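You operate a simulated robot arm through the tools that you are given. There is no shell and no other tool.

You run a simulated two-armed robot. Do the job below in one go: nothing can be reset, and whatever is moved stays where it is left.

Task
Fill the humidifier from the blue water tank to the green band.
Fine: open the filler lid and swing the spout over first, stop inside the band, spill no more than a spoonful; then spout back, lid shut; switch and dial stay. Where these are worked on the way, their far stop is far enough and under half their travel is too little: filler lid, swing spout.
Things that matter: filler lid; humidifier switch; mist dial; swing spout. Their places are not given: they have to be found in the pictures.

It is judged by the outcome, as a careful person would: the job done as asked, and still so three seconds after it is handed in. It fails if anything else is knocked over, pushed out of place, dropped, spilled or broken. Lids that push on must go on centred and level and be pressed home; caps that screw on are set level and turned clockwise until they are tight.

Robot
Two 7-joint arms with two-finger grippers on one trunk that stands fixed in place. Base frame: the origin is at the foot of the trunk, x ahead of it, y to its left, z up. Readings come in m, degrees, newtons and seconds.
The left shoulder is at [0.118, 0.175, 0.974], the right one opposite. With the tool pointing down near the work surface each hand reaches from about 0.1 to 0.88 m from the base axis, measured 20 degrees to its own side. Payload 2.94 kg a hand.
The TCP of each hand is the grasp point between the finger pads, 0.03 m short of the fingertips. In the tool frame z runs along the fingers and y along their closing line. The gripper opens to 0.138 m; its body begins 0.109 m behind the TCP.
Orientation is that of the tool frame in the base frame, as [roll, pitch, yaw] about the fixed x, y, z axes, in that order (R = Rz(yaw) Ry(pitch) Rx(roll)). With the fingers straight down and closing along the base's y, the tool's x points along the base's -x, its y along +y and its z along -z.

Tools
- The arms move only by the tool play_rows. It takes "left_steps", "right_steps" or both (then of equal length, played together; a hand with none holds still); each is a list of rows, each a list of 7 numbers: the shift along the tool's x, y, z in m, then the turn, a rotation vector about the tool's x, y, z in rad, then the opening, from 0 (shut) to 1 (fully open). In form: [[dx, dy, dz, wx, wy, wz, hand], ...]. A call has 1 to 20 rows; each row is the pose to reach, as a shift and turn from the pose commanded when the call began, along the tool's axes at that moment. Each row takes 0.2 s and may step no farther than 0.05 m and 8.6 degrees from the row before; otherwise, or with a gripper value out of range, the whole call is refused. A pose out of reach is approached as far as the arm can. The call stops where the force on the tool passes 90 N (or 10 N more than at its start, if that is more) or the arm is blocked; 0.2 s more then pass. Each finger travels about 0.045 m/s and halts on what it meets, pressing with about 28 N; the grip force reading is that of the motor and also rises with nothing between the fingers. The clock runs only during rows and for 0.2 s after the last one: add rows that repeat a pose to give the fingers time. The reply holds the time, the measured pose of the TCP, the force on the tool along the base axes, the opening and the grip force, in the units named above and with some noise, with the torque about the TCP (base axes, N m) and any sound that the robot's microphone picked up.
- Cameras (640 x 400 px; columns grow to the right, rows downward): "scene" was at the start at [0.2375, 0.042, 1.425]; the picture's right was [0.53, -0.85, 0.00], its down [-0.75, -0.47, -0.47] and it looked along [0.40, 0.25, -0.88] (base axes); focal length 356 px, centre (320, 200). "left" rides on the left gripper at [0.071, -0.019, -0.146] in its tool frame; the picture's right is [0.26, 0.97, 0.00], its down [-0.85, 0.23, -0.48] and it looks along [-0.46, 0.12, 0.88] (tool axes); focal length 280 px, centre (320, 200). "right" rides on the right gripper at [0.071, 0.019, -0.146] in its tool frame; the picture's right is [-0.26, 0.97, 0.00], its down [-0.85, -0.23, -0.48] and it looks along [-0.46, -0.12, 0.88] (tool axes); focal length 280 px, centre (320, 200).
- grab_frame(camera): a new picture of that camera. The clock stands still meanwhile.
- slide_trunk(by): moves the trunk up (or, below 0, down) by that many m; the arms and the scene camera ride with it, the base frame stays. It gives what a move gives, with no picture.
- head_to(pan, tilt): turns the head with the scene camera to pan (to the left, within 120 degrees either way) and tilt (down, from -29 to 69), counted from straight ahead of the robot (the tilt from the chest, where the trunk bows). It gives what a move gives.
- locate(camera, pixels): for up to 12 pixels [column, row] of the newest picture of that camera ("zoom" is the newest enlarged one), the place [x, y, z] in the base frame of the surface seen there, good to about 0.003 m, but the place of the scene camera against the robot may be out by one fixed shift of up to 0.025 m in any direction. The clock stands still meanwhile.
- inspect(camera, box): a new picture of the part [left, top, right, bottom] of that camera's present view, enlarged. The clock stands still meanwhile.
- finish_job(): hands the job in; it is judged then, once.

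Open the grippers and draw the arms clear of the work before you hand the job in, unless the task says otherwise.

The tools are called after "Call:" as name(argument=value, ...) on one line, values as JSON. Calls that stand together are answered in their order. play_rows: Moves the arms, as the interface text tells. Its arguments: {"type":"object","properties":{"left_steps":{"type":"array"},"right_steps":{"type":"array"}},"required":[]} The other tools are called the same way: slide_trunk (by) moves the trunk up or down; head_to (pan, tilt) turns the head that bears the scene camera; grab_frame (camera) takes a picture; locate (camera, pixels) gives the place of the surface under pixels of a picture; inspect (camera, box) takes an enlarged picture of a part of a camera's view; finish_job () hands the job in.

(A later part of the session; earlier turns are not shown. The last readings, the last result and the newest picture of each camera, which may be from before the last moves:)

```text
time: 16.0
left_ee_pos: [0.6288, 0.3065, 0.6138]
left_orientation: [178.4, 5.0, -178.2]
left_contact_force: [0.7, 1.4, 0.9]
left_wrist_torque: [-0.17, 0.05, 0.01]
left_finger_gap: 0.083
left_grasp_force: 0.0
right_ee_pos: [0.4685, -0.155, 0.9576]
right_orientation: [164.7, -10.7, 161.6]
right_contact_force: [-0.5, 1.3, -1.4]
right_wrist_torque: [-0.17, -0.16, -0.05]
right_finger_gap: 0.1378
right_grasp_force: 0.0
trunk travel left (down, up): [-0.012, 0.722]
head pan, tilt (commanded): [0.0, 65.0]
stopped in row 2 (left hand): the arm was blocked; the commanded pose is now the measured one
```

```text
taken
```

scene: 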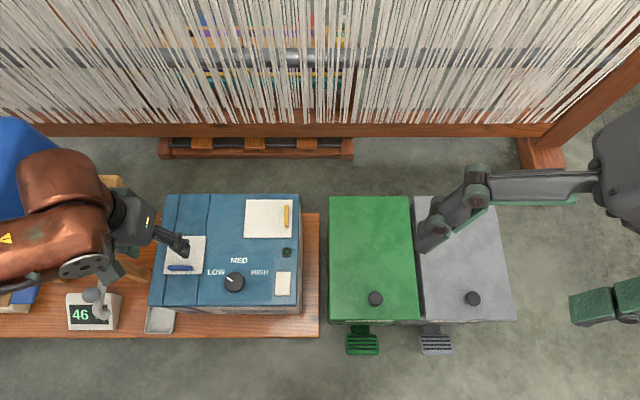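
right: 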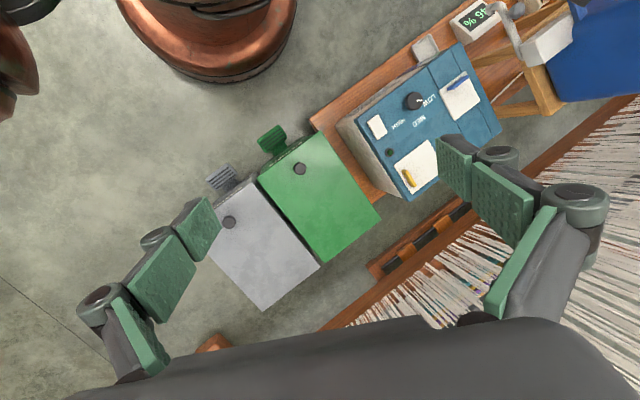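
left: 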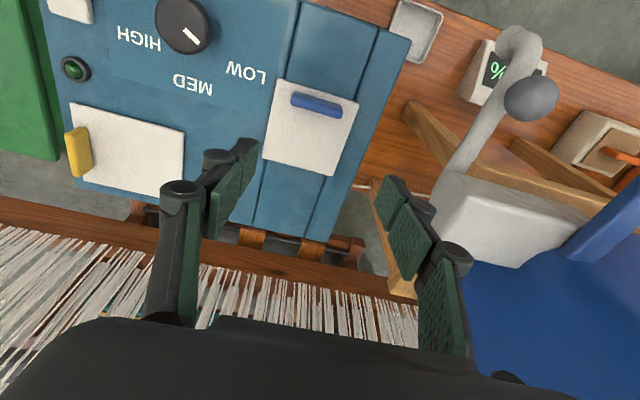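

It was blocked again going down although the hand itself feels nothing, and the trunk swayed. I turn the head left to see where the left elbow or upper arm is touching.

Call:
head_to(pan=60, tilt=50)

Call:
grab_frame(camera="scene")

```text
time: 17.3
left_ee_pos: [0.5704, 0.2951, 0.6259]
left_orientation: [-179.7, 5.4, 179.6]
left_contact_force: [1.9, -0.6, -1.0]
left_wrist_torque: [0.04, 0.08, 0.0]
left_finger_gap: 0.0826
left_grasp_force: 0.1
right_ee_pos: [0.4273, -0.1537, 0.9763]
right_orientation: [163.6, -8.9, 162.5]
right_contact_force: [1.5, 0.4, 0.0]
right_wrist_torque: [-0.06, 0.22, 0.09]
right_finger_gap: 0.138
right_grasp_force: 0.0
trunk travel left (down, up): [-0.012, 0.722]
head pan, tilt (commanded): [60.0, 50.0]
```

```text
taken
```

scene: 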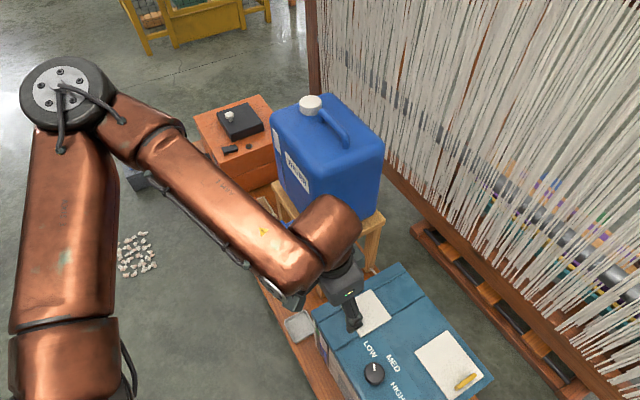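

The left arm looks free, but both hands shifted together, so the trunk itself is rocking. I hold both arms still for a second to see whether it settles.

Call:
play_rows(left_steps=[[0, 0, 0, 0, 0, 0, 0.6], [0, 0, 0, 0, 0, 0, 0.6], [0, 0, 0, 0, 0, 0, 0.6], [0, 0, 0, 0, 0, 0, 0.6], [0, 0, 0, 0, 0, 0, 0.6]], right_steps=[[0, 0, 0, 0, 0, 0, 1], [0, 0, 0, 0, 0, 0, 1], [0, 0, 0, 0, 0, 0, 1], [0, 0, 0, 0, 0, 0, 1], [0, 0, 0, 0, 0, 0, 1]])

Call:
play_rows(left_steps=[[0, 0, 0, 0, 0, 0, 0.6], [0, 0, 0, 0, 0, 0, 0.6], [0, 0, 0, 0, 0, 0, 0.6], [0, 0, 0, 0, 0, 0, 0.6], [0, 0, 0, 0, 0, 0, 0.6]])

Call:
grab_frame(camera="scene")

```text
time: 18.5
left_ee_pos: [0.5903, 0.2964, 0.6163]
left_orientation: [-179.9, 4.1, 179.8]
left_contact_force: [-1.0, -0.9, 1.1]
left_wrist_torque: [0.0, -0.07, 0.0]
left_finger_gap: 0.0827
left_grasp_force: 0.1
right_ee_pos: [0.4547, -0.1545, 0.9677]
right_orientation: [164.0, -10.5, 162.5]
right_contact_force: [0.2, -0.5, -0.7]
right_wrist_torque: [0.01, -0.11, -0.02]
right_finger_gap: 0.1377
right_grasp_force: 0.1
trunk travel left (down, up): [-0.012, 0.722]
head pan, tilt (commanded): [60.0, 50.0]
```

```text
time: 18.8
left_ee_pos: [0.6012, 0.3183, 0.6534]
left_orientation: [-179.2, 10.4, -174.0]
left_contact_force: [-0.6, 1.6, -0.9]
left_wrist_torque: [-0.16, 0.01, -0.01]
left_finger_gap: 0.083
left_grasp_force: 0.0
right_ee_pos: [0.3975, -0.1552, 0.9777]
right_orientation: [163.6, -6.8, 162.2]
right_contact_force: [-0.6, 1.1, -0.8]
right_wrist_torque: [-0.12, -0.01, -0.01]
right_finger_gap: 0.138
right_grasp_force: 0.1
trunk travel left (down, up): [-0.012, 0.722]
head pan, tilt (commanded): [60.0, 50.0]
stopped in row 1 (left hand): the arm was blocked; the commanded pose is now the measured one
```

```text
taken
```

scene: 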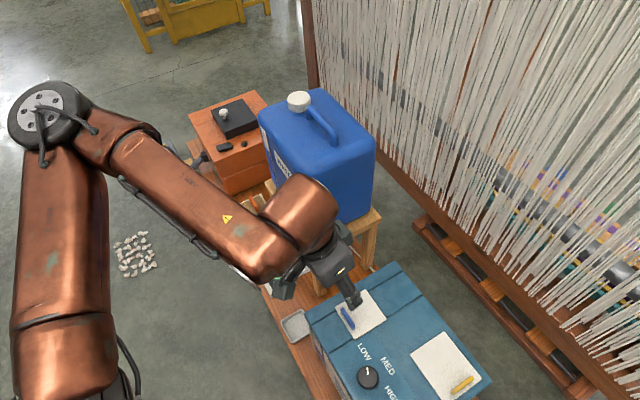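

With both arms given rows the hold went through; with only one it was stopped again while the trunk rocks. I hold both arms for three seconds to let it die out.

Call:
play_rows(left_steps=[[0, 0, 0, 0, 0, 0, 0.6], [0, 0, 0, 0, 0, 0, 0.6], [0, 0, 0, 0, 0, 0, 0.6], [0, 0, 0, 0, 0, 0, 0.6], [0, 0, 0, 0, 0, 0, 0.6], [0, 0, 0, 0, 0, 0, 0.6], [0, 0, 0, 0, 0, 0, 0.6], [0, 0, 0, 0, 0, 0, 0.6], [0, 0, 0, 0, 0, 0, 0.6], [0, 0, 0, 0, 0, 0, 0.6], [0, 0, 0, 0, 0, 0, 0.6], [0, 0, 0, 0, 0, 0, 0.6], [0, 0, 0, 0, 0, 0, 0.6], [0, 0, 0, 0, 0, 0, 0.6], [0, 0, 0, 0, 0, 0, 0.6]], right_steps=[[0, 0, 0, 0, 0, 0, 1], [0, 0, 0, 0, 0, 0, 1], [0, 0, 0, 0, 0, 0, 1], [0, 0, 0, 0, 0, 0, 1], [0, 0, 0, 0, 0, 0, 1], [0, 0, 0, 0, 0, 0, 1], [0, 0, 0, 0, 0, 0, 1], [0, 0, 0, 0, 0, 0, 1], [0, 0, 0, 0, 0, 0, 1], [0, 0, 0, 0, 0, 0, 1], [0, 0, 0, 0, 0, 0, 1], [0, 0, 0, 0, 0, 0, 1], [0, 0, 0, 0, 0, 0, 1], [0, 0, 0, 0, 0, 0, 1], [0, 0, 0, 0, 0, 0, 1]])

Call:
grab_frame(camera="scene")

```text
time: 19.2
left_ee_pos: [0.5942, 0.3438, 0.7031]
left_orientation: [-175.7, 16.6, -165.7]
left_contact_force: [0.2, 0.8, -1.0]
left_wrist_torque: [-0.18, -0.07, -0.03]
left_finger_gap: 0.0829
left_grasp_force: 0.1
right_ee_pos: [0.3328, -0.1544, 0.9927]
right_orientation: [160.6, -1.5, 160.9]
right_contact_force: [0.9, 1.0, -0.5]
right_wrist_torque: [-0.19, 0.15, 0.05]
right_finger_gap: 0.1379
right_grasp_force: 0.0
trunk travel left (down, up): [-0.012, 0.722]
head pan, tilt (commanded): [60.0, 50.0]
stopped in row 1 (left hand): the arm was blocked; the commanded pose is now the measured one
```

```text
taken
```

scene: 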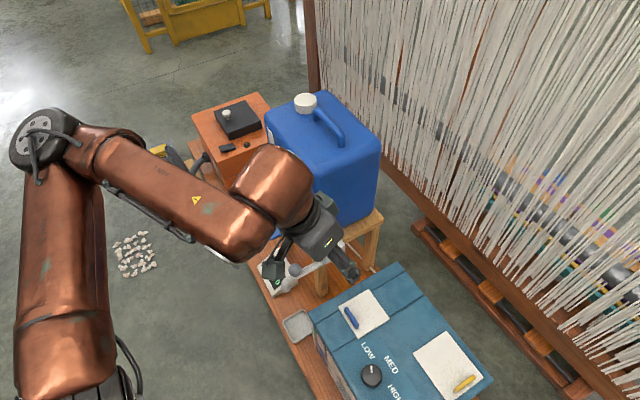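

The rocking continues with no force at the hands, so a folded right arm pressing on the torso is my main suspect. I move the right hand well forward again while the left holds.

Call:
play_rows(left_steps=[[0, 0, 0, 0, 0, 0, 0.6], [0, 0, 0, 0, 0, 0, 0.6], [0, 0, 0, 0, 0, 0, 0.6], [0, 0, 0, 0, 0, 0, 0.6], [0, 0, 0, 0, 0, 0, 0.6], [0, 0, 0, 0, 0, 0, 0.6], [0, 0, 0, 0, 0, 0, 0.6]], right_steps=[[-0.0267, 0.014, 0.0042, 0, 0, 0, 1], [-0.0534, 0.0279, 0.0083, 0, 0, 0, 1], [-0.0801, 0.0418, 0.0125, 0, 0, 0, 1], [-0.1068, 0.0558, 0.0167, 0, 0, 0, 1], [-0.1335, 0.0698, 0.0208, 0, 0, 0, 1], [-0.1602, 0.0837, 0.025, 0, 0, 0, 1], [-0.1602, 0.0837, 0.025, 0, 0, 0, 1]])

Call:
grab_frame(camera="right")

Call:
grab_frame(camera="scene")

```text
time: 19.5
left_ee_pos: [0.5516, 0.3485, 0.7357]
left_orientation: [-173.9, 20.0, -163.9]
left_contact_force: [-2.6, -0.5, -1.6]
left_wrist_torque: [-0.04, -0.38, -0.02]
left_finger_gap: 0.0827
left_grasp_force: 0.1
right_ee_pos: [0.2734, -0.153, 1.0067]
right_orientation: [159.5, 2.7, 161.7]
right_contact_force: [-3.1, 1.3, 0.0]
right_wrist_torque: [-0.19, -0.36, -0.09]
right_finger_gap: 0.1381
right_grasp_force: 0.1
trunk travel left (down, up): [-0.012, 0.722]
head pan, tilt (commanded): [60.0, 50.0]
stopped in row 1 (left hand): the arm was blocked; the commanded pose is now the measured one
```

```text
taken
```

right: 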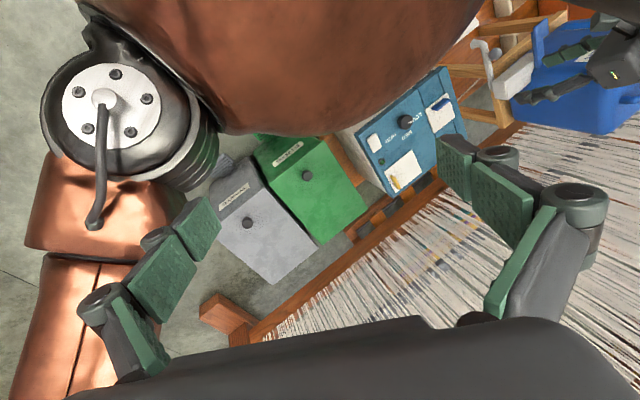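

```text
taken
```

scene: 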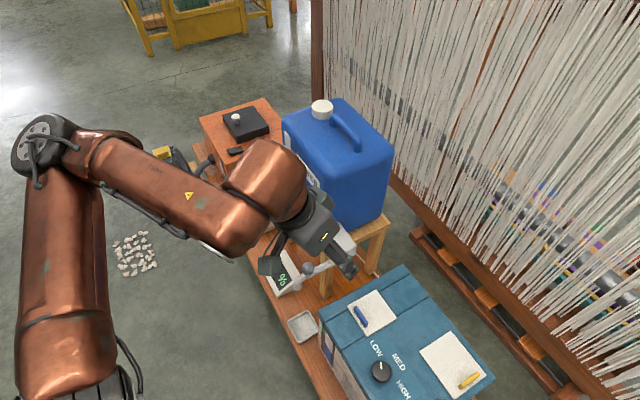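

The whole trunk keeps leaning back step by step. I measure where the left wrist is relative to the tank and where the torso and right elbow are now.

Call:
locate(camera="scene", pixels=[[270, 170], [300, 175], [322, 110], [345, 160], [340, 120], [240, 240], [60, 200], [40, 150], [60, 350], [300, 200], [385, 200], [330, 255]])

Call:
locate(camera="right", pixels=[[300, 80], [200, 60], [400, 30], [110, 130], [90, 220], [60, 320], [180, 150], [300, 125]])

Call:
grab_frame(camera="left")

```text
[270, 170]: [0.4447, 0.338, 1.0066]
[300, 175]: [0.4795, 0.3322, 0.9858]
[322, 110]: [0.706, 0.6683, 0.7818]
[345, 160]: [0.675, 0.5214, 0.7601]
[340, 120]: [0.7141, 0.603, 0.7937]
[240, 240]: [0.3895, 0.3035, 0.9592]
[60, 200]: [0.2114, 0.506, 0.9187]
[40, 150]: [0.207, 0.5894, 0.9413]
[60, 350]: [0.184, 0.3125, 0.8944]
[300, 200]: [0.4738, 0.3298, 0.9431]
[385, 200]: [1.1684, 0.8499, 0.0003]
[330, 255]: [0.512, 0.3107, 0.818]
```

```text
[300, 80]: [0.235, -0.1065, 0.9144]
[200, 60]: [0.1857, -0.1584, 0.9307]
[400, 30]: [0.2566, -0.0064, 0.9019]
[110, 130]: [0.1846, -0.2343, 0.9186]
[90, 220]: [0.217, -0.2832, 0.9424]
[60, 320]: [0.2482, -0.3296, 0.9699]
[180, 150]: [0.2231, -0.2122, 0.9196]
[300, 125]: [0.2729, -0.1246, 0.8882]
```

```text
taken
```

left: 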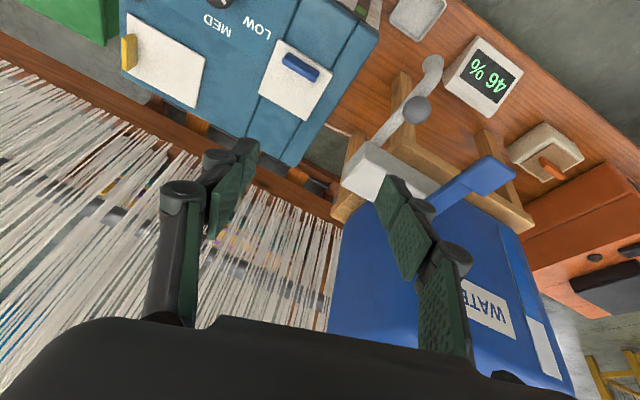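

The tank has not moved and the left wrist is far above it, so nothing in the scene is touched; the scene view is also nearly steady. I do one short hold to see whether the drift continues on its own.

Call:
play_rows(right_steps=[[0, 0, 0, 0, 0, 0, 1]])

Call:
play_rows(right_steps=[[0, 0, 0, 0, 0, 0, 1]])

Call:
grab_frame(camera="scene")

```text
time: 19.9
left_ee_pos: [0.613, 0.3231, 0.7436]
left_orientation: [-173.0, 23.1, -168.8]
left_contact_force: [0.5, 1.3, 6.8]
left_wrist_torque: [-0.07, 0.19, -0.07]
left_finger_gap: 0.0824
left_grasp_force: 0.0
right_ee_pos: [0.3206, -0.1429, 0.9973]
right_orientation: [158.9, -4.8, 166.5]
right_contact_force: [-0.6, 14.2, -2.8]
right_wrist_torque: [-1.64, -0.04, 0.3]
right_finger_gap: 0.1381
right_grasp_force: 0.0
trunk travel left (down, up): [-0.012, 0.722]
head pan, tilt (commanded): [60.0, 50.0]
stopped in row 1 (left hand): the arm was blocked; the commanded pose is now the measured one
```

```text
time: 20.2
left_ee_pos: [0.6325, 0.3416, 0.7938]
left_orientation: [-167.6, 25.3, -160.9]
left_contact_force: [0.9, -4.2, 6.1]
left_wrist_torque: [0.48, 0.34, 0.22]
left_finger_gap: 0.0828
left_grasp_force: 0.0
right_ee_pos: [0.3015, -0.1336, 1.0021]
right_orientation: [156.7, -5.8, 163.2]
right_contact_force: [0.1, 3.0, -0.1]
right_wrist_torque: [-0.29, 0.1, 0.03]
right_finger_gap: 0.138
right_grasp_force: 0.2
trunk travel left (down, up): [-0.012, 0.722]
head pan, tilt (commanded): [60.0, 50.0]
stopped in row 1 (left hand): the arm was blocked; the commanded pose is now the measured one
```

```text
taken
```

scene: 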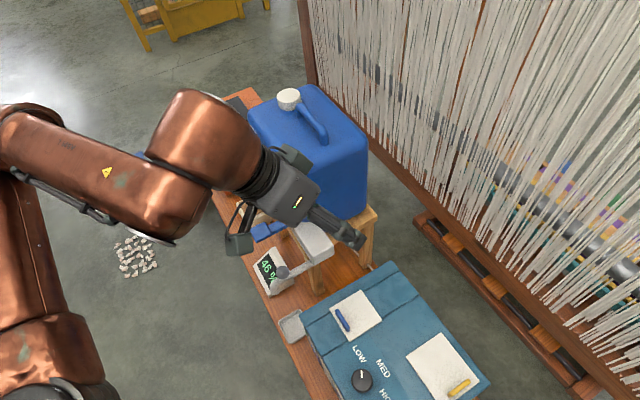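

The trunk is still swaying. Turning the head lets the clock run without an arm command, so I use that to let things settle and watch the readings.

Call:
head_to(pan=40, tilt=55)

Call:
head_to(pan=60, tilt=45)

Call:
head_to(pan=40, tilt=55)

Call:
grab_frame(camera="scene")

```text
time: 21.1
left_ee_pos: [0.5632, 0.3185, 0.8085]
left_orientation: [-170.1, 29.2, -167.5]
left_contact_force: [-4.2, -17.5, 21.8]
left_wrist_torque: [1.8, 0.93, 0.9]
left_finger_gap: 0.0826
left_grasp_force: 0.1
right_ee_pos: [0.2336, -0.143, 1.0143]
right_orientation: [154.9, 0.9, 162.4]
right_contact_force: [2.3, 7.0, 0.9]
right_wrist_torque: [-0.81, 0.18, 0.01]
right_finger_gap: 0.138
right_grasp_force: 0.0
trunk travel left (down, up): [-0.012, 0.722]
head pan, tilt (commanded): [40.0, 55.0]
```

```text
time: 21.9
left_ee_pos: [0.5859, 0.3522, 0.7912]
left_orientation: [-168.7, 26.6, -159.6]
left_contact_force: [0.2, 1.3, 0.0]
left_wrist_torque: [-0.04, 0.08, -0.04]
left_finger_gap: 0.0827
left_grasp_force: 0.0
right_ee_pos: [0.2492, -0.1453, 1.0104]
right_orientation: [154.1, -0.8, 161.4]
right_contact_force: [0.6, 0.6, 0.0]
right_wrist_torque: [-0.13, 0.12, 0.03]
right_finger_gap: 0.1377
right_grasp_force: 0.2
trunk travel left (down, up): [-0.012, 0.722]
head pan, tilt (commanded): [60.0, 45.0]
```

```text
time: 22.7
left_ee_pos: [0.5923, 0.3411, 0.7798]
left_orientation: [-170.4, 25.8, -162.6]
left_contact_force: [0.2, 0.5, 0.4]
left_wrist_torque: [0.0, 0.02, -0.04]
left_finger_gap: 0.0827
left_grasp_force: 0.0
right_ee_pos: [0.2667, -0.1493, 1.0091]
right_orientation: [155.0, -1.6, 161.9]
right_contact_force: [-1.1, -0.6, 0.0]
right_wrist_torque: [-0.02, -0.07, -0.03]
right_finger_gap: 0.138
right_grasp_force: 0.0
trunk travel left (down, up): [-0.012, 0.722]
head pan, tilt (commanded): [40.0, 55.0]
```

```text
taken
```

scene: 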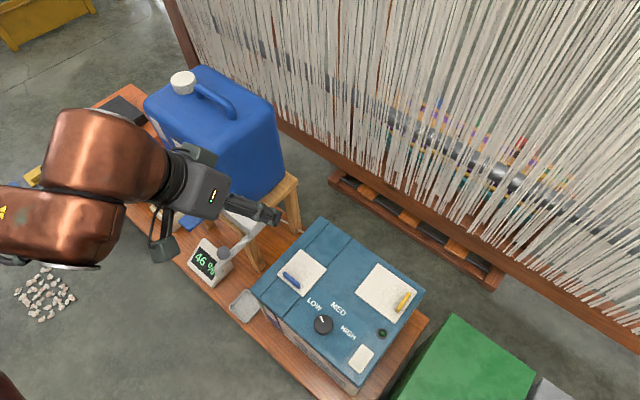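

It is settling (forces near zero). One more wait, then I read whether both hands have stopped moving.

Call:
head_to(pan=60, tilt=45)

Call:
head_to(pan=32, tilt=58)

Call:
grab_frame(camera="right")

```text
time: 23.6
left_ee_pos: [0.5842, 0.3358, 0.7712]
left_orientation: [-171.4, 25.6, -164.8]
left_contact_force: [0.6, -0.2, 3.1]
left_wrist_torque: [0.01, 0.1, -0.01]
left_finger_gap: 0.083
left_grasp_force: 0.4
right_ee_pos: [0.269, -0.1495, 1.0062]
right_orientation: [156.0, -1.8, 162.3]
right_contact_force: [0.6, 2.0, -0.5]
right_wrist_torque: [-0.15, 0.04, 0.01]
right_finger_gap: 0.1378
right_grasp_force: 0.0
trunk travel left (down, up): [-0.012, 0.722]
head pan, tilt (commanded): [60.0, 45.0]
```

```text
time: 24.5
left_ee_pos: [0.5748, 0.3318, 0.775]
left_orientation: [-171.6, 25.9, -165.5]
left_contact_force: [0.8, 0.1, -0.3]
left_wrist_torque: [-0.03, -0.02, 0.03]
left_finger_gap: 0.0826
left_grasp_force: 0.1
right_ee_pos: [0.2569, -0.1515, 1.007]
right_orientation: [156.0, -1.1, 162.4]
right_contact_force: [-0.3, 0.2, 0.0]
right_wrist_torque: [0.0, 0.03, 0.03]
right_finger_gap: 0.1383
right_grasp_force: 0.1
trunk travel left (down, up): [-0.012, 0.722]
head pan, tilt (commanded): [32.0, 58.0]
```

```text
taken
```

right: 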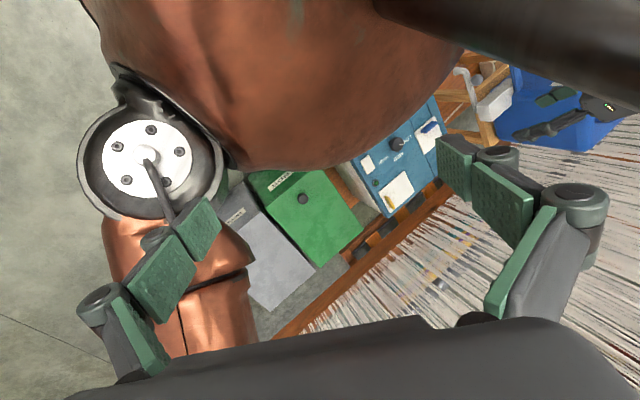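

It is nearly steady now. The right hand hovers in front of the chest, so I move it slowly forward (+x 0.2 m) in small steps.

Call:
play_rows(right_steps=[[-0.0098, 0.0024, -0.0002, 0, 0, 0, 1], [-0.0196, 0.0048, -0.0005, 0, 0, 0, 1], [-0.0393, 0.0095, -0.001, 0, 0, 0, 1], [-0.0589, 0.0142, -0.0015, 0, 0, 0, 1], [-0.0785, 0.019, -0.002, 0, 0, 0, 1], [-0.0982, 0.0238, -0.0025, 0, 0, 0, 1], [-0.1178, 0.0285, -0.0029, 0, 0, 0, 1], [-0.1374, 0.0332, -0.0034, 0, 0, 0, 1], [-0.157, 0.038, -0.0039, 0, 0, 0, 1], [-0.1767, 0.0428, -0.0044, 0, 0, 0, 1], [-0.1865, 0.0451, -0.0047, 0, 0, 0, 1], [-0.1963, 0.0475, -0.0049, 0, 0, 0, 1], [-0.1963, 0.0475, -0.0049, 0, 0, 0, 1]])

Call:
grab_frame(camera="right")

```text
time: 27.3
left_ee_pos: [0.5701, 0.3296, 0.7753]
left_orientation: [-171.8, 26.2, -165.8]
left_contact_force: [-0.2, -0.1, -0.1]
left_wrist_torque: [0.01, 0.04, 0.01]
left_finger_gap: 0.0828
left_grasp_force: 0.1
right_ee_pos: [0.4528, -0.1701, 1.0284]
right_orientation: [156.4, -0.9, 162.5]
right_contact_force: [0.9, 0.0, 0.1]
right_wrist_torque: [-0.02, 0.05, -0.01]
right_finger_gap: 0.1379
right_grasp_force: 0.1
right hand out of reach, approached as far as the arm can: row 1, 2
trunk travel left (down, up): [-0.012, 0.722]
head pan, tilt (commanded): [32.0, 58.0]
```

```text
taken
```

right: 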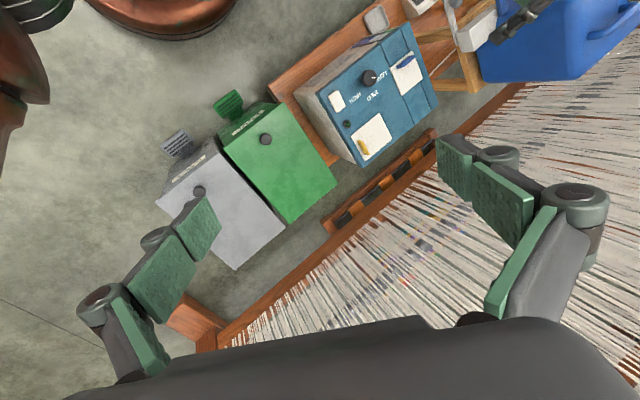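

The right arm is free and steady at (0.453, -0.170, 1.028). Now I raise the trunk back to its original height.

Call:
slide_trunk(by=0.138)

Call:
grab_frame(camera="scene")

```text
time: 28.9
left_ee_pos: [0.5701, 0.329, 0.9121]
left_orientation: [-171.9, 26.0, -166.1]
left_contact_force: [-0.6, 0.3, -0.8]
left_wrist_torque: [0.0, 0.01, 0.04]
left_finger_gap: 0.0827
left_grasp_force: 0.1
right_ee_pos: [0.4544, -0.1717, 1.1634]
right_orientation: [156.3, -0.9, 162.6]
right_contact_force: [0.2, -0.2, -0.2]
right_wrist_torque: [-0.04, -0.02, 0.0]
right_finger_gap: 0.1379
right_grasp_force: 0.0
trunk travel left (down, up): [-0.15, 0.584]
head pan, tilt (commanded): [32.0, 58.0]
```

```text
taken
```

scene: 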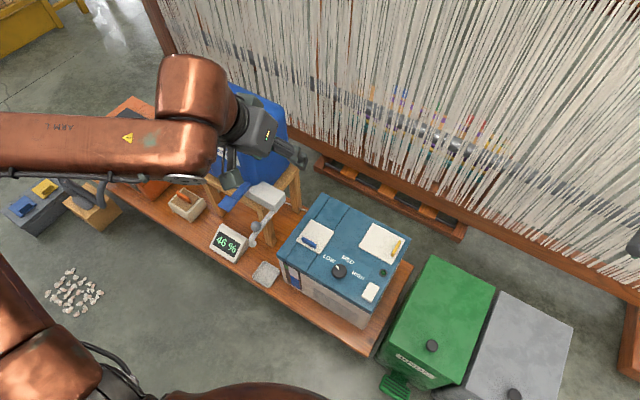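

The trunk rise moved both hands straight up with no disturbance. Since the left elbow was held very high, the arm probably ran into joint limits; raising the trunk instead should let the elbow drop. I raise it another 0.15 m.

Call:
slide_trunk(by=0.15)

Call:
grab_frame(camera="scene")

```text
time: 30.7
left_ee_pos: [0.5694, 0.3286, 1.0616]
left_orientation: [-171.8, 26.0, -166.0]
left_contact_force: [0.5, 0.0, -1.0]
left_wrist_torque: [0.03, 0.0, 0.0]
left_finger_gap: 0.0829
left_grasp_force: 0.0
right_ee_pos: [0.4549, -0.1704, 1.3144]
right_orientation: [156.3, -0.9, 162.4]
right_contact_force: [0.0, 0.1, -0.6]
right_wrist_torque: [0.0, 0.04, -0.01]
right_finger_gap: 0.1381
right_grasp_force: 0.0
trunk travel left (down, up): [-0.3, 0.434]
head pan, tilt (commanded): [32.0, 58.0]
```

```text
taken
```

scene: 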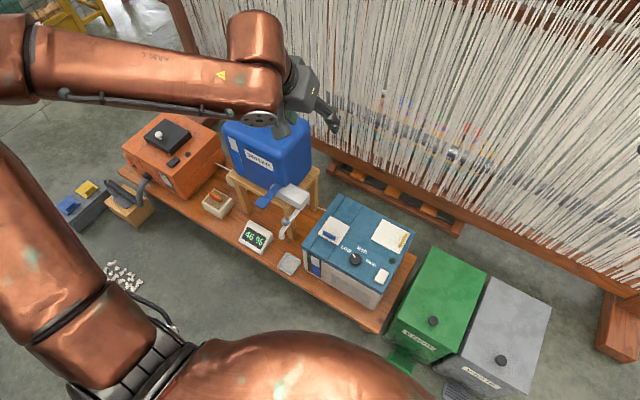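

Now with the trunk at +0.15 m I straighten the left hand to vertical and bring it gently down to about (0.55, 0.31, 0.85).

Call:
play_rows(left_steps=[[0.0057, 0.0006, 0.009, -0.0042, 0.0234, 0.0104, 0.6], [0.0171, 0.0019, 0.027, -0.0127, 0.0702, 0.0311, 0.6], [0.0284, 0.0031, 0.045, -0.0211, 0.1169, 0.0518, 0.6], [0.0398, 0.0044, 0.063, -0.0296, 0.1637, 0.0725, 0.6], [0.0512, 0.0056, 0.081, -0.038, 0.2105, 0.0932, 0.6], [0.0625, 0.0069, 0.099, -0.0465, 0.2572, 0.114, 0.6], [0.0739, 0.0081, 0.117, -0.0549, 0.304, 0.1347, 0.6], [0.0853, 0.0094, 0.135, -0.0634, 0.3508, 0.1554, 0.6], [0.0966, 0.0106, 0.153, -0.0718, 0.3975, 0.1761, 0.6], [0.108, 0.0119, 0.171, -0.0803, 0.4443, 0.1968, 0.6], [0.1137, 0.0125, 0.18, -0.0845, 0.4677, 0.2072, 0.6], [0.1137, 0.0125, 0.18, -0.0845, 0.4677, 0.2072, 0.6]])

Call:
grab_frame(camera="scene")

```text
time: 33.3
left_ee_pos: [0.5493, 0.3113, 0.8509]
left_orientation: [180.0, 0.1, 179.9]
left_contact_force: [0.1, -0.6, -1.2]
left_wrist_torque: [0.01, 0.01, 0.02]
left_finger_gap: 0.0828
left_grasp_force: 0.0
right_ee_pos: [0.4536, -0.1709, 1.3148]
right_orientation: [156.3, -0.7, 162.5]
right_contact_force: [0.8, -0.2, 0.6]
right_wrist_torque: [-0.01, 0.0, -0.02]
right_finger_gap: 0.1379
right_grasp_force: 0.0
trunk travel left (down, up): [-0.3, 0.434]
head pan, tilt (commanded): [32.0, 58.0]
```

```text
taken
```

scene: 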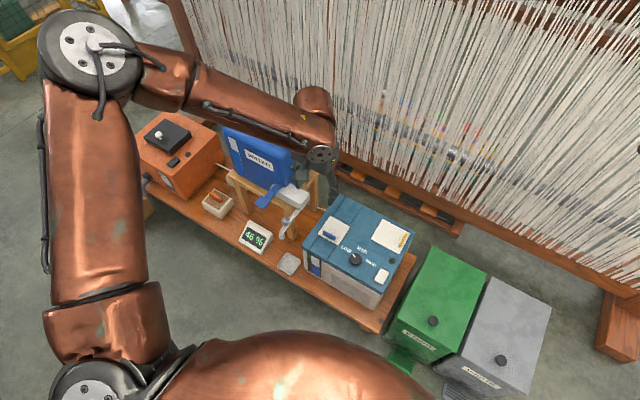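

The move was exact and nothing swayed. I continue down to (0.614, 0.3005, 0.60) over the tab.

Call:
play_rows(left_steps=[[-0.003, -0.0005, 0.01, 0, 0, 0, 0.6], [-0.009, -0.0015, 0.033, 0, 0, 0, 0.6], [-0.016, -0.0025, 0.058, 0, 0, 0, 0.6], [-0.023, -0.0037, 0.083, 0, 0, 0, 0.6], [-0.03, -0.0048, 0.108, 0, 0, 0, 0.6], [-0.037, -0.006, 0.133, 0, 0, 0, 0.6], [-0.044, -0.0073, 0.158, 0, 0, 0, 0.6], [-0.051, -0.0085, 0.183, 0, 0, 0, 0.6], [-0.058, -0.0097, 0.208, 0, 0, 0, 0.6], [-0.0627, -0.0105, 0.232, 0, 0, 0, 0.6], [-0.0647, -0.0108, 0.248, 0, 0, 0, 0.6], [-0.0647, -0.0108, 0.25, 0, 0, 0, 0.6], [-0.0647, -0.0108, 0.25, 0, 0, 0, 0.6]])

Call:
grab_frame(camera="left")

Call:
grab_frame(camera="scene")

```text
time: 36.1
left_ee_pos: [0.5157, 0.3589, 0.7499]
left_orientation: [179.9, 0.2, 179.8]
left_contact_force: [0.0, -0.6, 0.5]
left_wrist_torque: [0.01, -0.05, -0.01]
left_finger_gap: 0.0831
left_grasp_force: 0.0
left hand out of reach, approached as far as the arm can: row 2, 3, 4, 5, 6, 7, 8, 9, 10, 11, 12, 13
right_ee_pos: [0.4521, -0.1729, 1.3149]
right_orientation: [156.2, -0.8, 162.6]
right_contact_force: [-1.0, -0.6, 0.2]
right_wrist_torque: [0.02, -0.03, 0.0]
right_finger_gap: 0.1379
right_grasp_force: 0.1
trunk travel left (down, up): [-0.3, 0.434]
head pan, tilt (commanded): [32.0, 58.0]
```

```text
taken
```

left: 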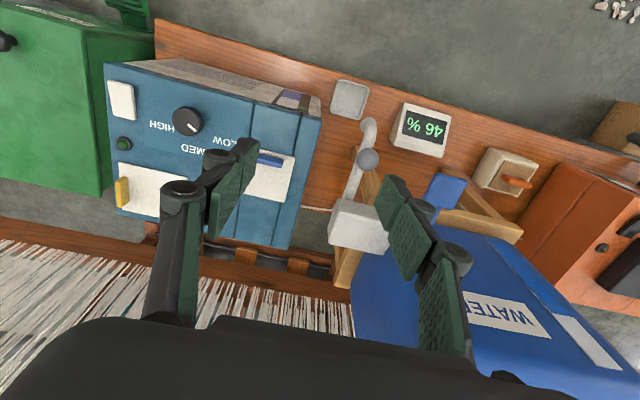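

```text
taken
```

scene: 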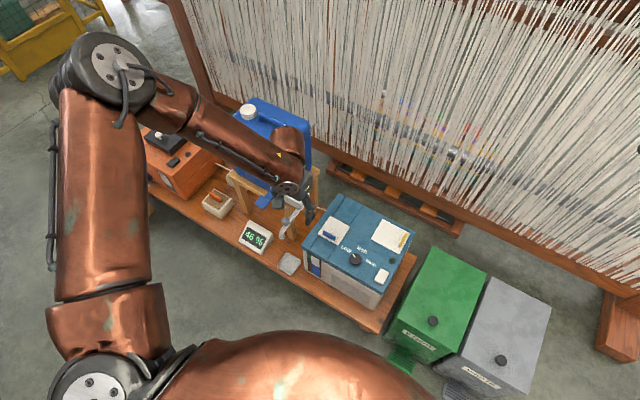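

The hand again stopped "out of reach" at z 0.75, i.e. always about 0.37 m below the shoulder, with the elbow held high. I measure the arm's geometry to understand which posture would reach lower.

Call:
locate(camera="scene", pixels=[[110, 65], [75, 100], [110, 240], [105, 330], [85, 385], [175, 110], [220, 130], [285, 140], [288, 188], [305, 205], [260, 155], [150, 95]])

```text
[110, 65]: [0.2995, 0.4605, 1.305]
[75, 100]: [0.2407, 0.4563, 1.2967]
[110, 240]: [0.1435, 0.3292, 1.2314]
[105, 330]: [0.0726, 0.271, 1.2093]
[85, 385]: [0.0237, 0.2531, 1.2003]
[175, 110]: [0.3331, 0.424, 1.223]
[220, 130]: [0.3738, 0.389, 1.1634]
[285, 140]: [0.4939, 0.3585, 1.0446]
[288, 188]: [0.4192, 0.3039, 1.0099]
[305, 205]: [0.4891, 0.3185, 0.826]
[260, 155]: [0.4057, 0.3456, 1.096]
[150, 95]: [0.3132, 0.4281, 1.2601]
```

The arm isn't stretched, so a joint limit in this elbow-high posture is the cause. I try tilting the fingers forward (about 40°), which lowers and draws back the wrist, keeping the grasp point about where it is.

Call:
play_rows(left_steps=[[0, 0, 0, 0, -0.1, 0, 0.6], [0, 0, 0, 0, -0.2, 0, 0.6], [0, 0, 0, 0, -0.3, 0, 0.6], [0, 0, 0, 0, -0.4, 0, 0.6], [0, 0, 0, 0, -0.5, 0, 0.6], [0, 0, 0, 0, -0.6, 0, 0.6], [0, 0, 0, 0, -0.7, 0, 0.6], [0, 0, 0, 0, -0.7, 0, 0.6]])

Call:
grab_frame(camera="scene")

```text
time: 37.9
left_ee_pos: [0.515, 0.3556, 0.7487]
left_orientation: [179.9, 40.2, 179.8]
left_contact_force: [-0.1, 0.3, 0.1]
left_wrist_torque: [0.0, -0.01, -0.02]
left_finger_gap: 0.083
left_grasp_force: 0.0
right_ee_pos: [0.4529, -0.1712, 1.315]
right_orientation: [156.2, -0.9, 162.5]
right_contact_force: [1.1, -0.4, 0.3]
right_wrist_torque: [-0.01, -0.02, -0.04]
right_finger_gap: 0.138
right_grasp_force: 0.0
trunk travel left (down, up): [-0.3, 0.434]
head pan, tilt (commanded): [32.0, 58.0]
```

```text
taken
```

scene: 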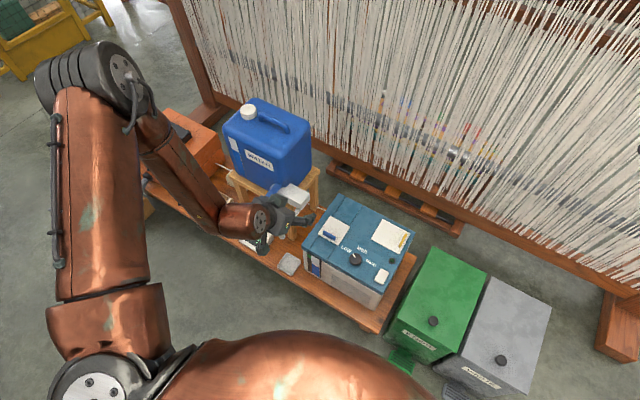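

The tilted pose is reached exactly and the elbow has dropped. With this 40° tilt I move over and down toward (0.60, 0.30, 0.60).

Call:
play_rows(left_steps=[[0.001, -0.008, 0.005, 0, 0, 0, 0.6], [0.003, -0.022, 0.016, 0, 0, 0, 0.6], [0.006, -0.036, 0.033, 0, 0, 0, 0.6], [0.01, -0.047, 0.054, 0, 0, 0, 0.6], [0.014, -0.0556, 0.077, 0, 0, 0, 0.6], [0.0184, -0.0556, 0.1, 0, 0, 0, 0.6], [0.0226, -0.0556, 0.1225, 0, 0, 0, 0.6], [0.0268, -0.0556, 0.1455, 0, 0, 0, 0.6], [0.0311, -0.0556, 0.1685, 0, 0, 0, 0.6], [0.0311, -0.0556, 0.1685, 0, 0, 0, 0.6]])

Call:
grab_frame(camera="left")

Call:
grab_frame(camera="scene")

```text
time: 40.1
left_ee_pos: [0.5541, 0.3529, 0.7564]
left_orientation: [179.9, 40.2, 179.8]
left_contact_force: [0.1, -0.2, 0.7]
left_wrist_torque: [-0.04, -0.02, -0.02]
left_finger_gap: 0.0829
left_grasp_force: 0.0
left hand out of reach, approached as far as the arm can: row 1, 2, 3, 4, 5, 6, 7, 8, 9, 10
right_ee_pos: [0.4533, -0.1704, 1.3156]
right_orientation: [156.2, -0.8, 162.5]
right_contact_force: [0.1, 0.1, -0.2]
right_wrist_torque: [0.01, 0.0, 0.02]
right_finger_gap: 0.138
right_grasp_force: 0.1
trunk travel left (down, up): [-0.3, 0.434]
head pan, tilt (commanded): [32.0, 58.0]
```

```text
taken
```

left: 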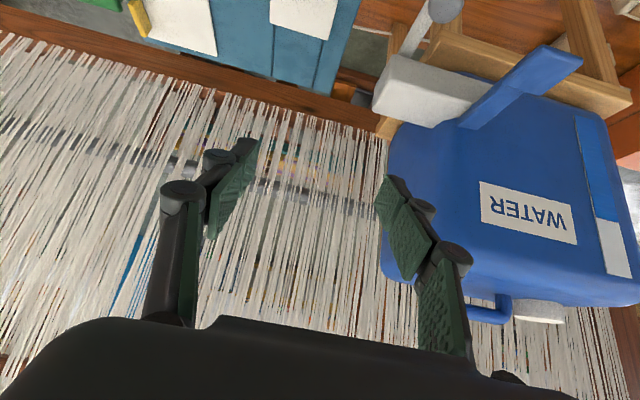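

```text
taken
```

scene: 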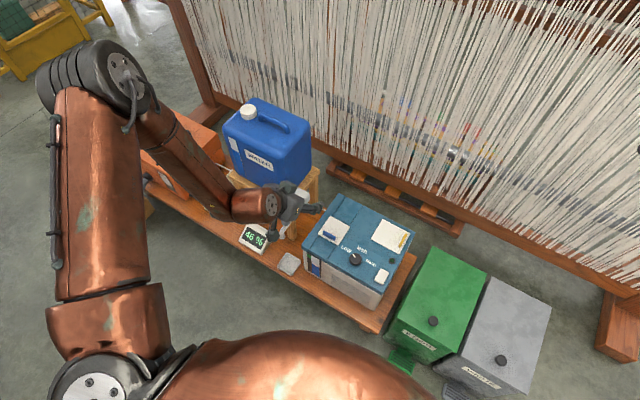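

Still limited in y and z, so this posture (joints near their stops) is poor. I go back toward the starting pose at upper left, returning the tool to vertical, to approach from there by descending early instead.

Call:
play_rows(left_steps=[[-0.0004, 0.005, -0.013, 0, 0.03, 0, 0.6], [-0.0012, 0.015, -0.039, 0, 0.09, 0, 0.6], [-0.002, 0.0255, -0.065, 0, 0.15, 0, 0.6], [-0.0027, 0.036, -0.091, 0, 0.21, 0, 0.6], [-0.0035, 0.046, -0.117, 0, 0.27, 0, 0.6], [-0.0043, 0.056, -0.143, 0, 0.33, 0, 0.6], [-0.0051, 0.066, -0.169, 0, 0.39, 0, 0.6], [-0.0058, 0.076, -0.195, 0, 0.45, 0, 0.6], [-0.0066, 0.0865, -0.221, 0, 0.51, 0, 0.6], [-0.0074, 0.0965, -0.247, 0, 0.57, 0, 0.6], [-0.0081, 0.107, -0.273, 0, 0.63, 0, 0.6], [-0.0088, 0.116, -0.296, 0, 0.68, 0, 0.6], [-0.0093, 0.122, -0.3116, 0, 0.7, 0, 0.6], [-0.0093, 0.122, -0.3116, 0, 0.7, 0, 0.6]])

Call:
grab_frame(camera="scene")

```text
time: 43.1
left_ee_pos: [0.357, 0.4751, 0.9961]
left_orientation: [179.8, 0.1, 179.9]
left_contact_force: [-0.5, 0.4, -0.2]
left_wrist_torque: [0.04, 0.02, 0.02]
left_finger_gap: 0.083
left_grasp_force: 0.1
right_ee_pos: [0.4531, -0.1713, 1.315]
right_orientation: [156.1, -0.9, 162.5]
right_contact_force: [-0.1, 0.8, 0.4]
right_wrist_torque: [0.0, -0.02, 0.02]
right_finger_gap: 0.138
right_grasp_force: 0.1
trunk travel left (down, up): [-0.3, 0.434]
head pan, tilt (commanded): [32.0, 58.0]
```

```text
taken
```

scene: 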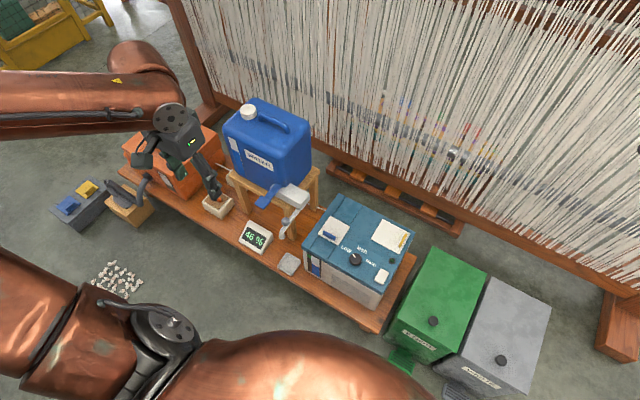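

Back at upper left with a normal-looking posture. Now I descend straight down here to about z 0.68 to see how low the arm will go.

Call:
play_rows(left_steps=[[0, 0, 0.01, 0, 0, 0, 0.6], [0, 0, 0.035, 0, 0, 0, 0.6], [0, 0, 0.065, 0, 0, 0, 0.6], [0, 0, 0.095, 0, 0, 0, 0.6], [0, 0, 0.125, 0, 0, 0, 0.6], [0, 0, 0.155, 0, 0, 0, 0.6], [0, 0, 0.185, 0, 0, 0, 0.6], [0, 0, 0.215, 0, 0, 0, 0.6], [0, 0, 0.245, 0, 0, 0, 0.6], [0, 0, 0.275, 0, 0, 0, 0.6], [0, 0, 0.3, 0, 0, 0, 0.6], [0, 0, 0.315, 0, 0, 0, 0.6], [0, 0, 0.315, 0, 0, 0, 0.6]])

Call:
grab_frame(camera="scene")

```text
time: 45.9
left_ee_pos: [0.3582, 0.4763, 0.6803]
left_orientation: [179.9, 0.1, 179.9]
left_contact_force: [-0.6, 0.8, -0.2]
left_wrist_torque: [0.03, 0.01, 0.02]
left_finger_gap: 0.0828
left_grasp_force: 0.2
right_ee_pos: [0.4527, -0.1726, 1.3159]
right_orientation: [156.2, -0.9, 162.5]
right_contact_force: [0.0, 0.1, 0.1]
right_wrist_torque: [0.0, 0.0, -0.01]
right_finger_gap: 0.1381
right_grasp_force: 0.1
trunk travel left (down, up): [-0.3, 0.434]
head pan, tilt (commanded): [32.0, 58.0]
```

```text
taken
```

scene: 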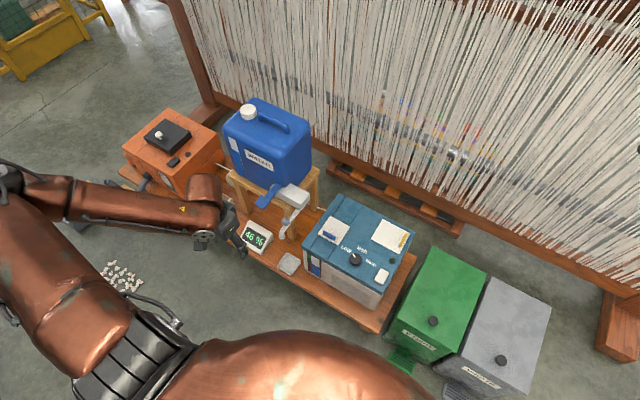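

It reached z 0.68 easily with the elbow low and out to the side. From this posture I move right and forward at this height toward the point above the lid tab.

Call:
play_rows(left_steps=[[-0.004, -0.008, 0, 0, 0, 0, 0.6], [-0.014, -0.03, 0, 0, 0, 0, 0.6], [-0.026, -0.055, 0, 0, 0, 0, 0.6], [-0.038, -0.08, 0, 0, 0, 0, 0.6], [-0.052, -0.105, 0, 0, 0, 0, 0.6], [-0.07, -0.128, 0, 0, 0, 0, 0.6], [-0.093, -0.143, 0, 0, 0, 0, 0.6], [-0.12, -0.153, 0, 0, 0, 0, 0.6], [-0.148, -0.16, 0, 0, 0, 0, 0.6], [-0.176, -0.165, 0, 0, 0, 0, 0.6], [-0.204, -0.17, 0.003, 0, 0, 0, 0.6], [-0.23, -0.1735, 0.007, 0, 0, 0, 0.6], [-0.248, -0.1755, 0.015, 0, 0, 0, 0.6], [-0.256, -0.1755, 0.02, 0, 0, 0, 0.6], [-0.256, -0.1755, 0.02, 0, 0, 0, 0.6]])

Call:
grab_frame(camera="scene")

Call:
grab_frame(camera="left")

```text
time: 49.1
left_ee_pos: [0.6145, 0.2989, 0.6606]
left_orientation: [179.8, 0.1, 179.9]
left_contact_force: [-0.7, -0.2, -0.7]
left_wrist_torque: [-0.02, -0.01, 0.02]
left_finger_gap: 0.0829
left_grasp_force: 0.1
right_ee_pos: [0.4533, -0.171, 1.3151]
right_orientation: [156.3, -0.8, 162.5]
right_contact_force: [0.2, -0.3, -0.7]
right_wrist_torque: [0.0, -0.02, -0.01]
right_finger_gap: 0.1383
right_grasp_force: 0.0
trunk travel left (down, up): [-0.3, 0.434]
head pan, tilt (commanded): [32.0, 58.0]
```

```text
taken
```

scene: 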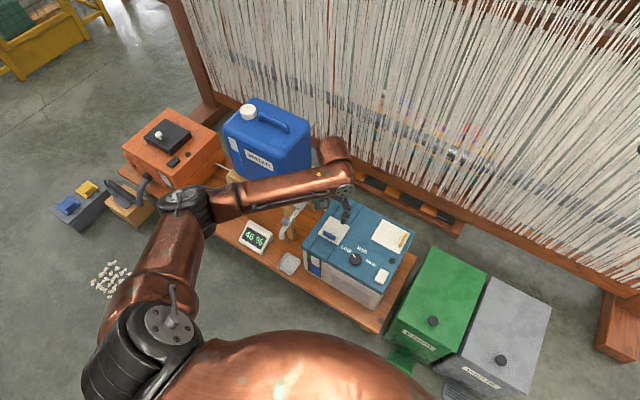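

```text
taken
```

left: 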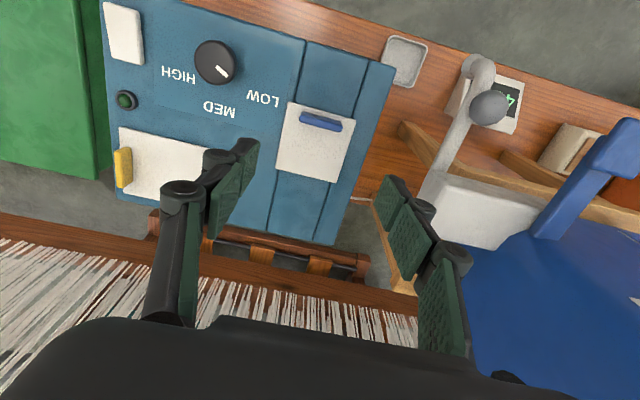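

The hand is exactly above the tab. I check the forearm and elbow heights against the tank and paddle before descending.

Call:
locate(camera="scene", pixels=[[190, 205], [225, 200], [260, 190], [300, 185], [335, 180], [330, 150], [160, 250], [350, 200], [310, 155]])

Call:
locate(camera="left", pixels=[[320, 122], [303, 116], [340, 127], [320, 114], [290, 104], [354, 118], [338, 182], [273, 172]])

```text
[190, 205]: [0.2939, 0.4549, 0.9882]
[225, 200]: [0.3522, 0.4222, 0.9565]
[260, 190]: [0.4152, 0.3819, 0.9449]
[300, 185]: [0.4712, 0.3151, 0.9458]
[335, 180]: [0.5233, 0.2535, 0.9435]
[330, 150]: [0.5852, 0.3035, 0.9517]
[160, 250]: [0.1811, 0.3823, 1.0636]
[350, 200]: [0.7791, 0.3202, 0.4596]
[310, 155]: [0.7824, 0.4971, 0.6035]
```

```text
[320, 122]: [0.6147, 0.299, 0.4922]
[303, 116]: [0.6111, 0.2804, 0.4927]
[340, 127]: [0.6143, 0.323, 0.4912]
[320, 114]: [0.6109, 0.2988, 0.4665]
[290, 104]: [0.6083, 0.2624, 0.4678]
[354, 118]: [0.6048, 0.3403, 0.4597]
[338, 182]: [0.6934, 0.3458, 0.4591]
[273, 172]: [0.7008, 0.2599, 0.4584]
```

The forearm is at z 0.95 or higher, fine. I descend to z 0.545, keeping x 0.614, y 0.301.

Call:
play_rows(left_steps=[[0, 0.001, 0.01, 0, 0, 0, 0.6], [0, 0.002, 0.03, 0, 0, 0, 0.6], [0, 0.002, 0.055, 0, 0, 0, 0.6], [0, 0.002, 0.08, 0, 0, 0, 0.6], [0, 0.002, 0.1, 0, 0, 0, 0.6], [0, 0.002, 0.115, 0, 0, 0, 0.6], [0, 0.002, 0.115, 0, 0, 0, 0.6]])

Call:
grab_frame(camera="left")

```text
time: 50.7
left_ee_pos: [0.6152, 0.303, 0.5454]
left_orientation: [179.9, 0.1, 179.8]
left_contact_force: [0.0, 0.2, 0.5]
left_wrist_torque: [0.01, 0.03, -0.01]
left_finger_gap: 0.0828
left_grasp_force: 0.0
right_ee_pos: [0.4533, -0.1714, 1.3158]
right_orientation: [156.1, -0.9, 162.5]
right_contact_force: [-0.1, 0.2, -0.8]
right_wrist_torque: [0.04, 0.0, 0.0]
right_finger_gap: 0.1379
right_grasp_force: 0.1
trunk travel left (down, up): [-0.3, 0.434]
head pan, tilt (commanded): [32.0, 58.0]
```

```text
taken
```

left: 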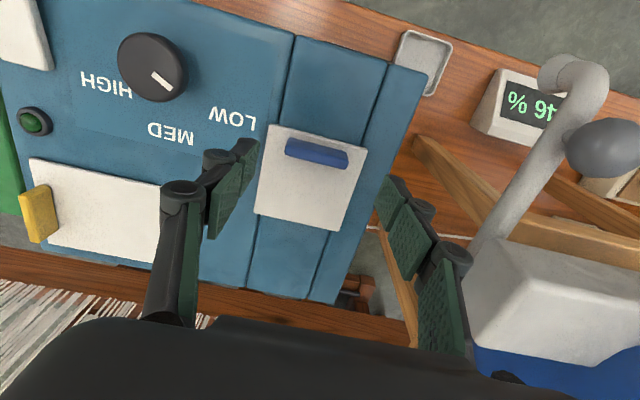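

The fingers straddle the tab nicely (tab at (316,152) between the pads). I go down to z 0.502 and close on the tab's two ends.

Call:
play_rows(left_steps=[[0, -0.0015, 0.015, 0, 0, 0, 0.6], [0, -0.0015, 0.033, 0, 0, 0, 0.6], [0, -0.0015, 0.043, 0, 0, 0, 0.6], [0, -0.0015, 0.043, 0, 0, 0, 0.5], [0, -0.0015, 0.043, 0, 0, 0, 0.4], [0, -0.0015, 0.043, 0, 0, 0, 0.3], [0, -0.0015, 0.043, 0, 0, 0, 0.25], [0, -0.0015, 0.043, 0, 0, 0, 0.25], [0, -0.0015, 0.043, 0, 0, 0, 0.25]])

Call:
grab_frame(camera="left")

```text
time: 52.7
left_ee_pos: [0.6145, 0.3004, 0.5032]
left_orientation: [179.8, 0.1, 179.9]
left_contact_force: [-1.3, -4.0, -0.1]
left_wrist_torque: [-0.01, 0.02, 0.08]
left_finger_gap: 0.0493
left_grasp_force: 44.5
right_ee_pos: [0.4534, -0.1716, 1.3147]
right_orientation: [156.2, -0.9, 162.5]
right_contact_force: [-0.3, -0.5, -0.7]
right_wrist_torque: [0.02, -0.01, -0.01]
right_finger_gap: 0.138
right_grasp_force: 0.1
trunk travel left (down, up): [-0.3, 0.434]
head pan, tilt (commanded): [32.0, 58.0]
```

```text
taken
```

left: 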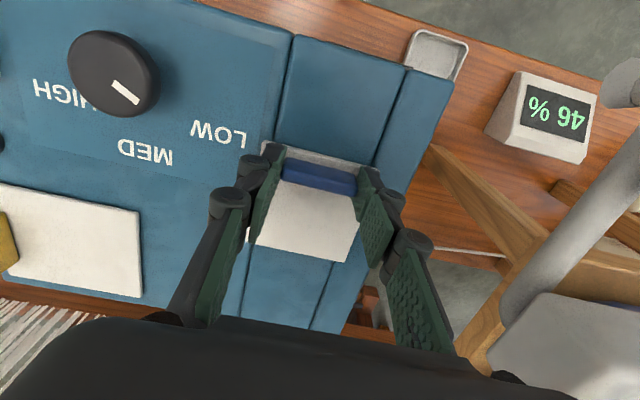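

The tab is gripped at its ends (gap 0.049). I loosen, rise 3 mm so the fingertips clear the plate, re-grip, and lift the lid along an arc about its far edge to about 30° first.

Call:
play_rows(left_steps=[[0, 0, 0, 0, 0, 0, 0.42], [0, 0, -0.003, 0, 0, 0, 0.42], [0, 0, -0.003, 0, 0, 0, 0.3], [0, 0, -0.003, 0, 0, 0, 0.25], [0, 0, -0.003, 0, 0, 0, 0.25], [-0.0032, 0, -0.0108, 0, 0.0314, 0, 0.25], [-0.0071, 0, -0.0184, 0, 0.0628, 0, 0.25], [-0.0119, 0, -0.0255, 0, 0.0942, 0, 0.25], [-0.0173, 0, -0.0321, 0, 0.1257, 0, 0.25], [-0.0235, 0, -0.0382, 0, 0.1571, 0, 0.25], [-0.0235, 0, -0.0382, 0, 0.1571, 0, 0.25]])

Call:
grab_frame(camera="left")

Call:
inspect(camera="scene", box=[290, 160, 420, 290])

```text
time: 55.1
left_ee_pos: [0.6378, 0.2993, 0.5414]
left_orientation: [179.9, -9.0, 179.9]
left_contact_force: [-14.1, -6.7, -7.5]
left_wrist_torque: [-0.23, 1.45, 0.12]
left_finger_gap: 0.0492
left_grasp_force: 45.3
right_ee_pos: [0.4527, -0.1705, 1.3149]
right_orientation: [156.2, -0.8, 162.5]
right_contact_force: [-0.8, -0.8, 0.4]
right_wrist_torque: [-0.03, 0.0, 0.02]
right_finger_gap: 0.1379
right_grasp_force: 0.0
trunk travel left (down, up): [-0.3, 0.434]
head pan, tilt (commanded): [32.0, 58.0]
```

```text
taken
```

left: 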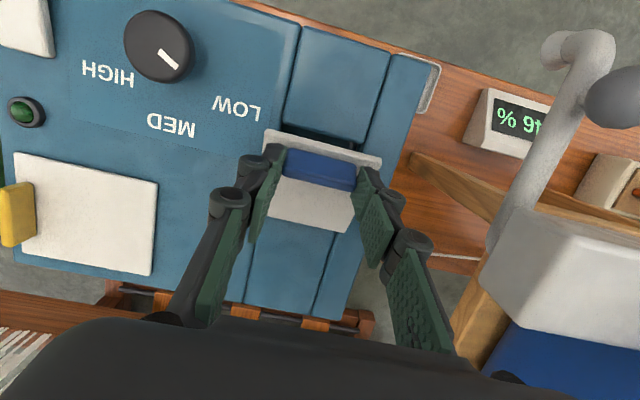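

```text
3.08 times, centred on (355, 225) of scene
```

zoom: 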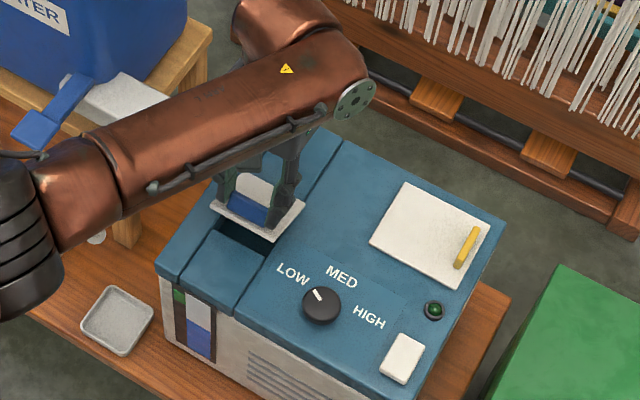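

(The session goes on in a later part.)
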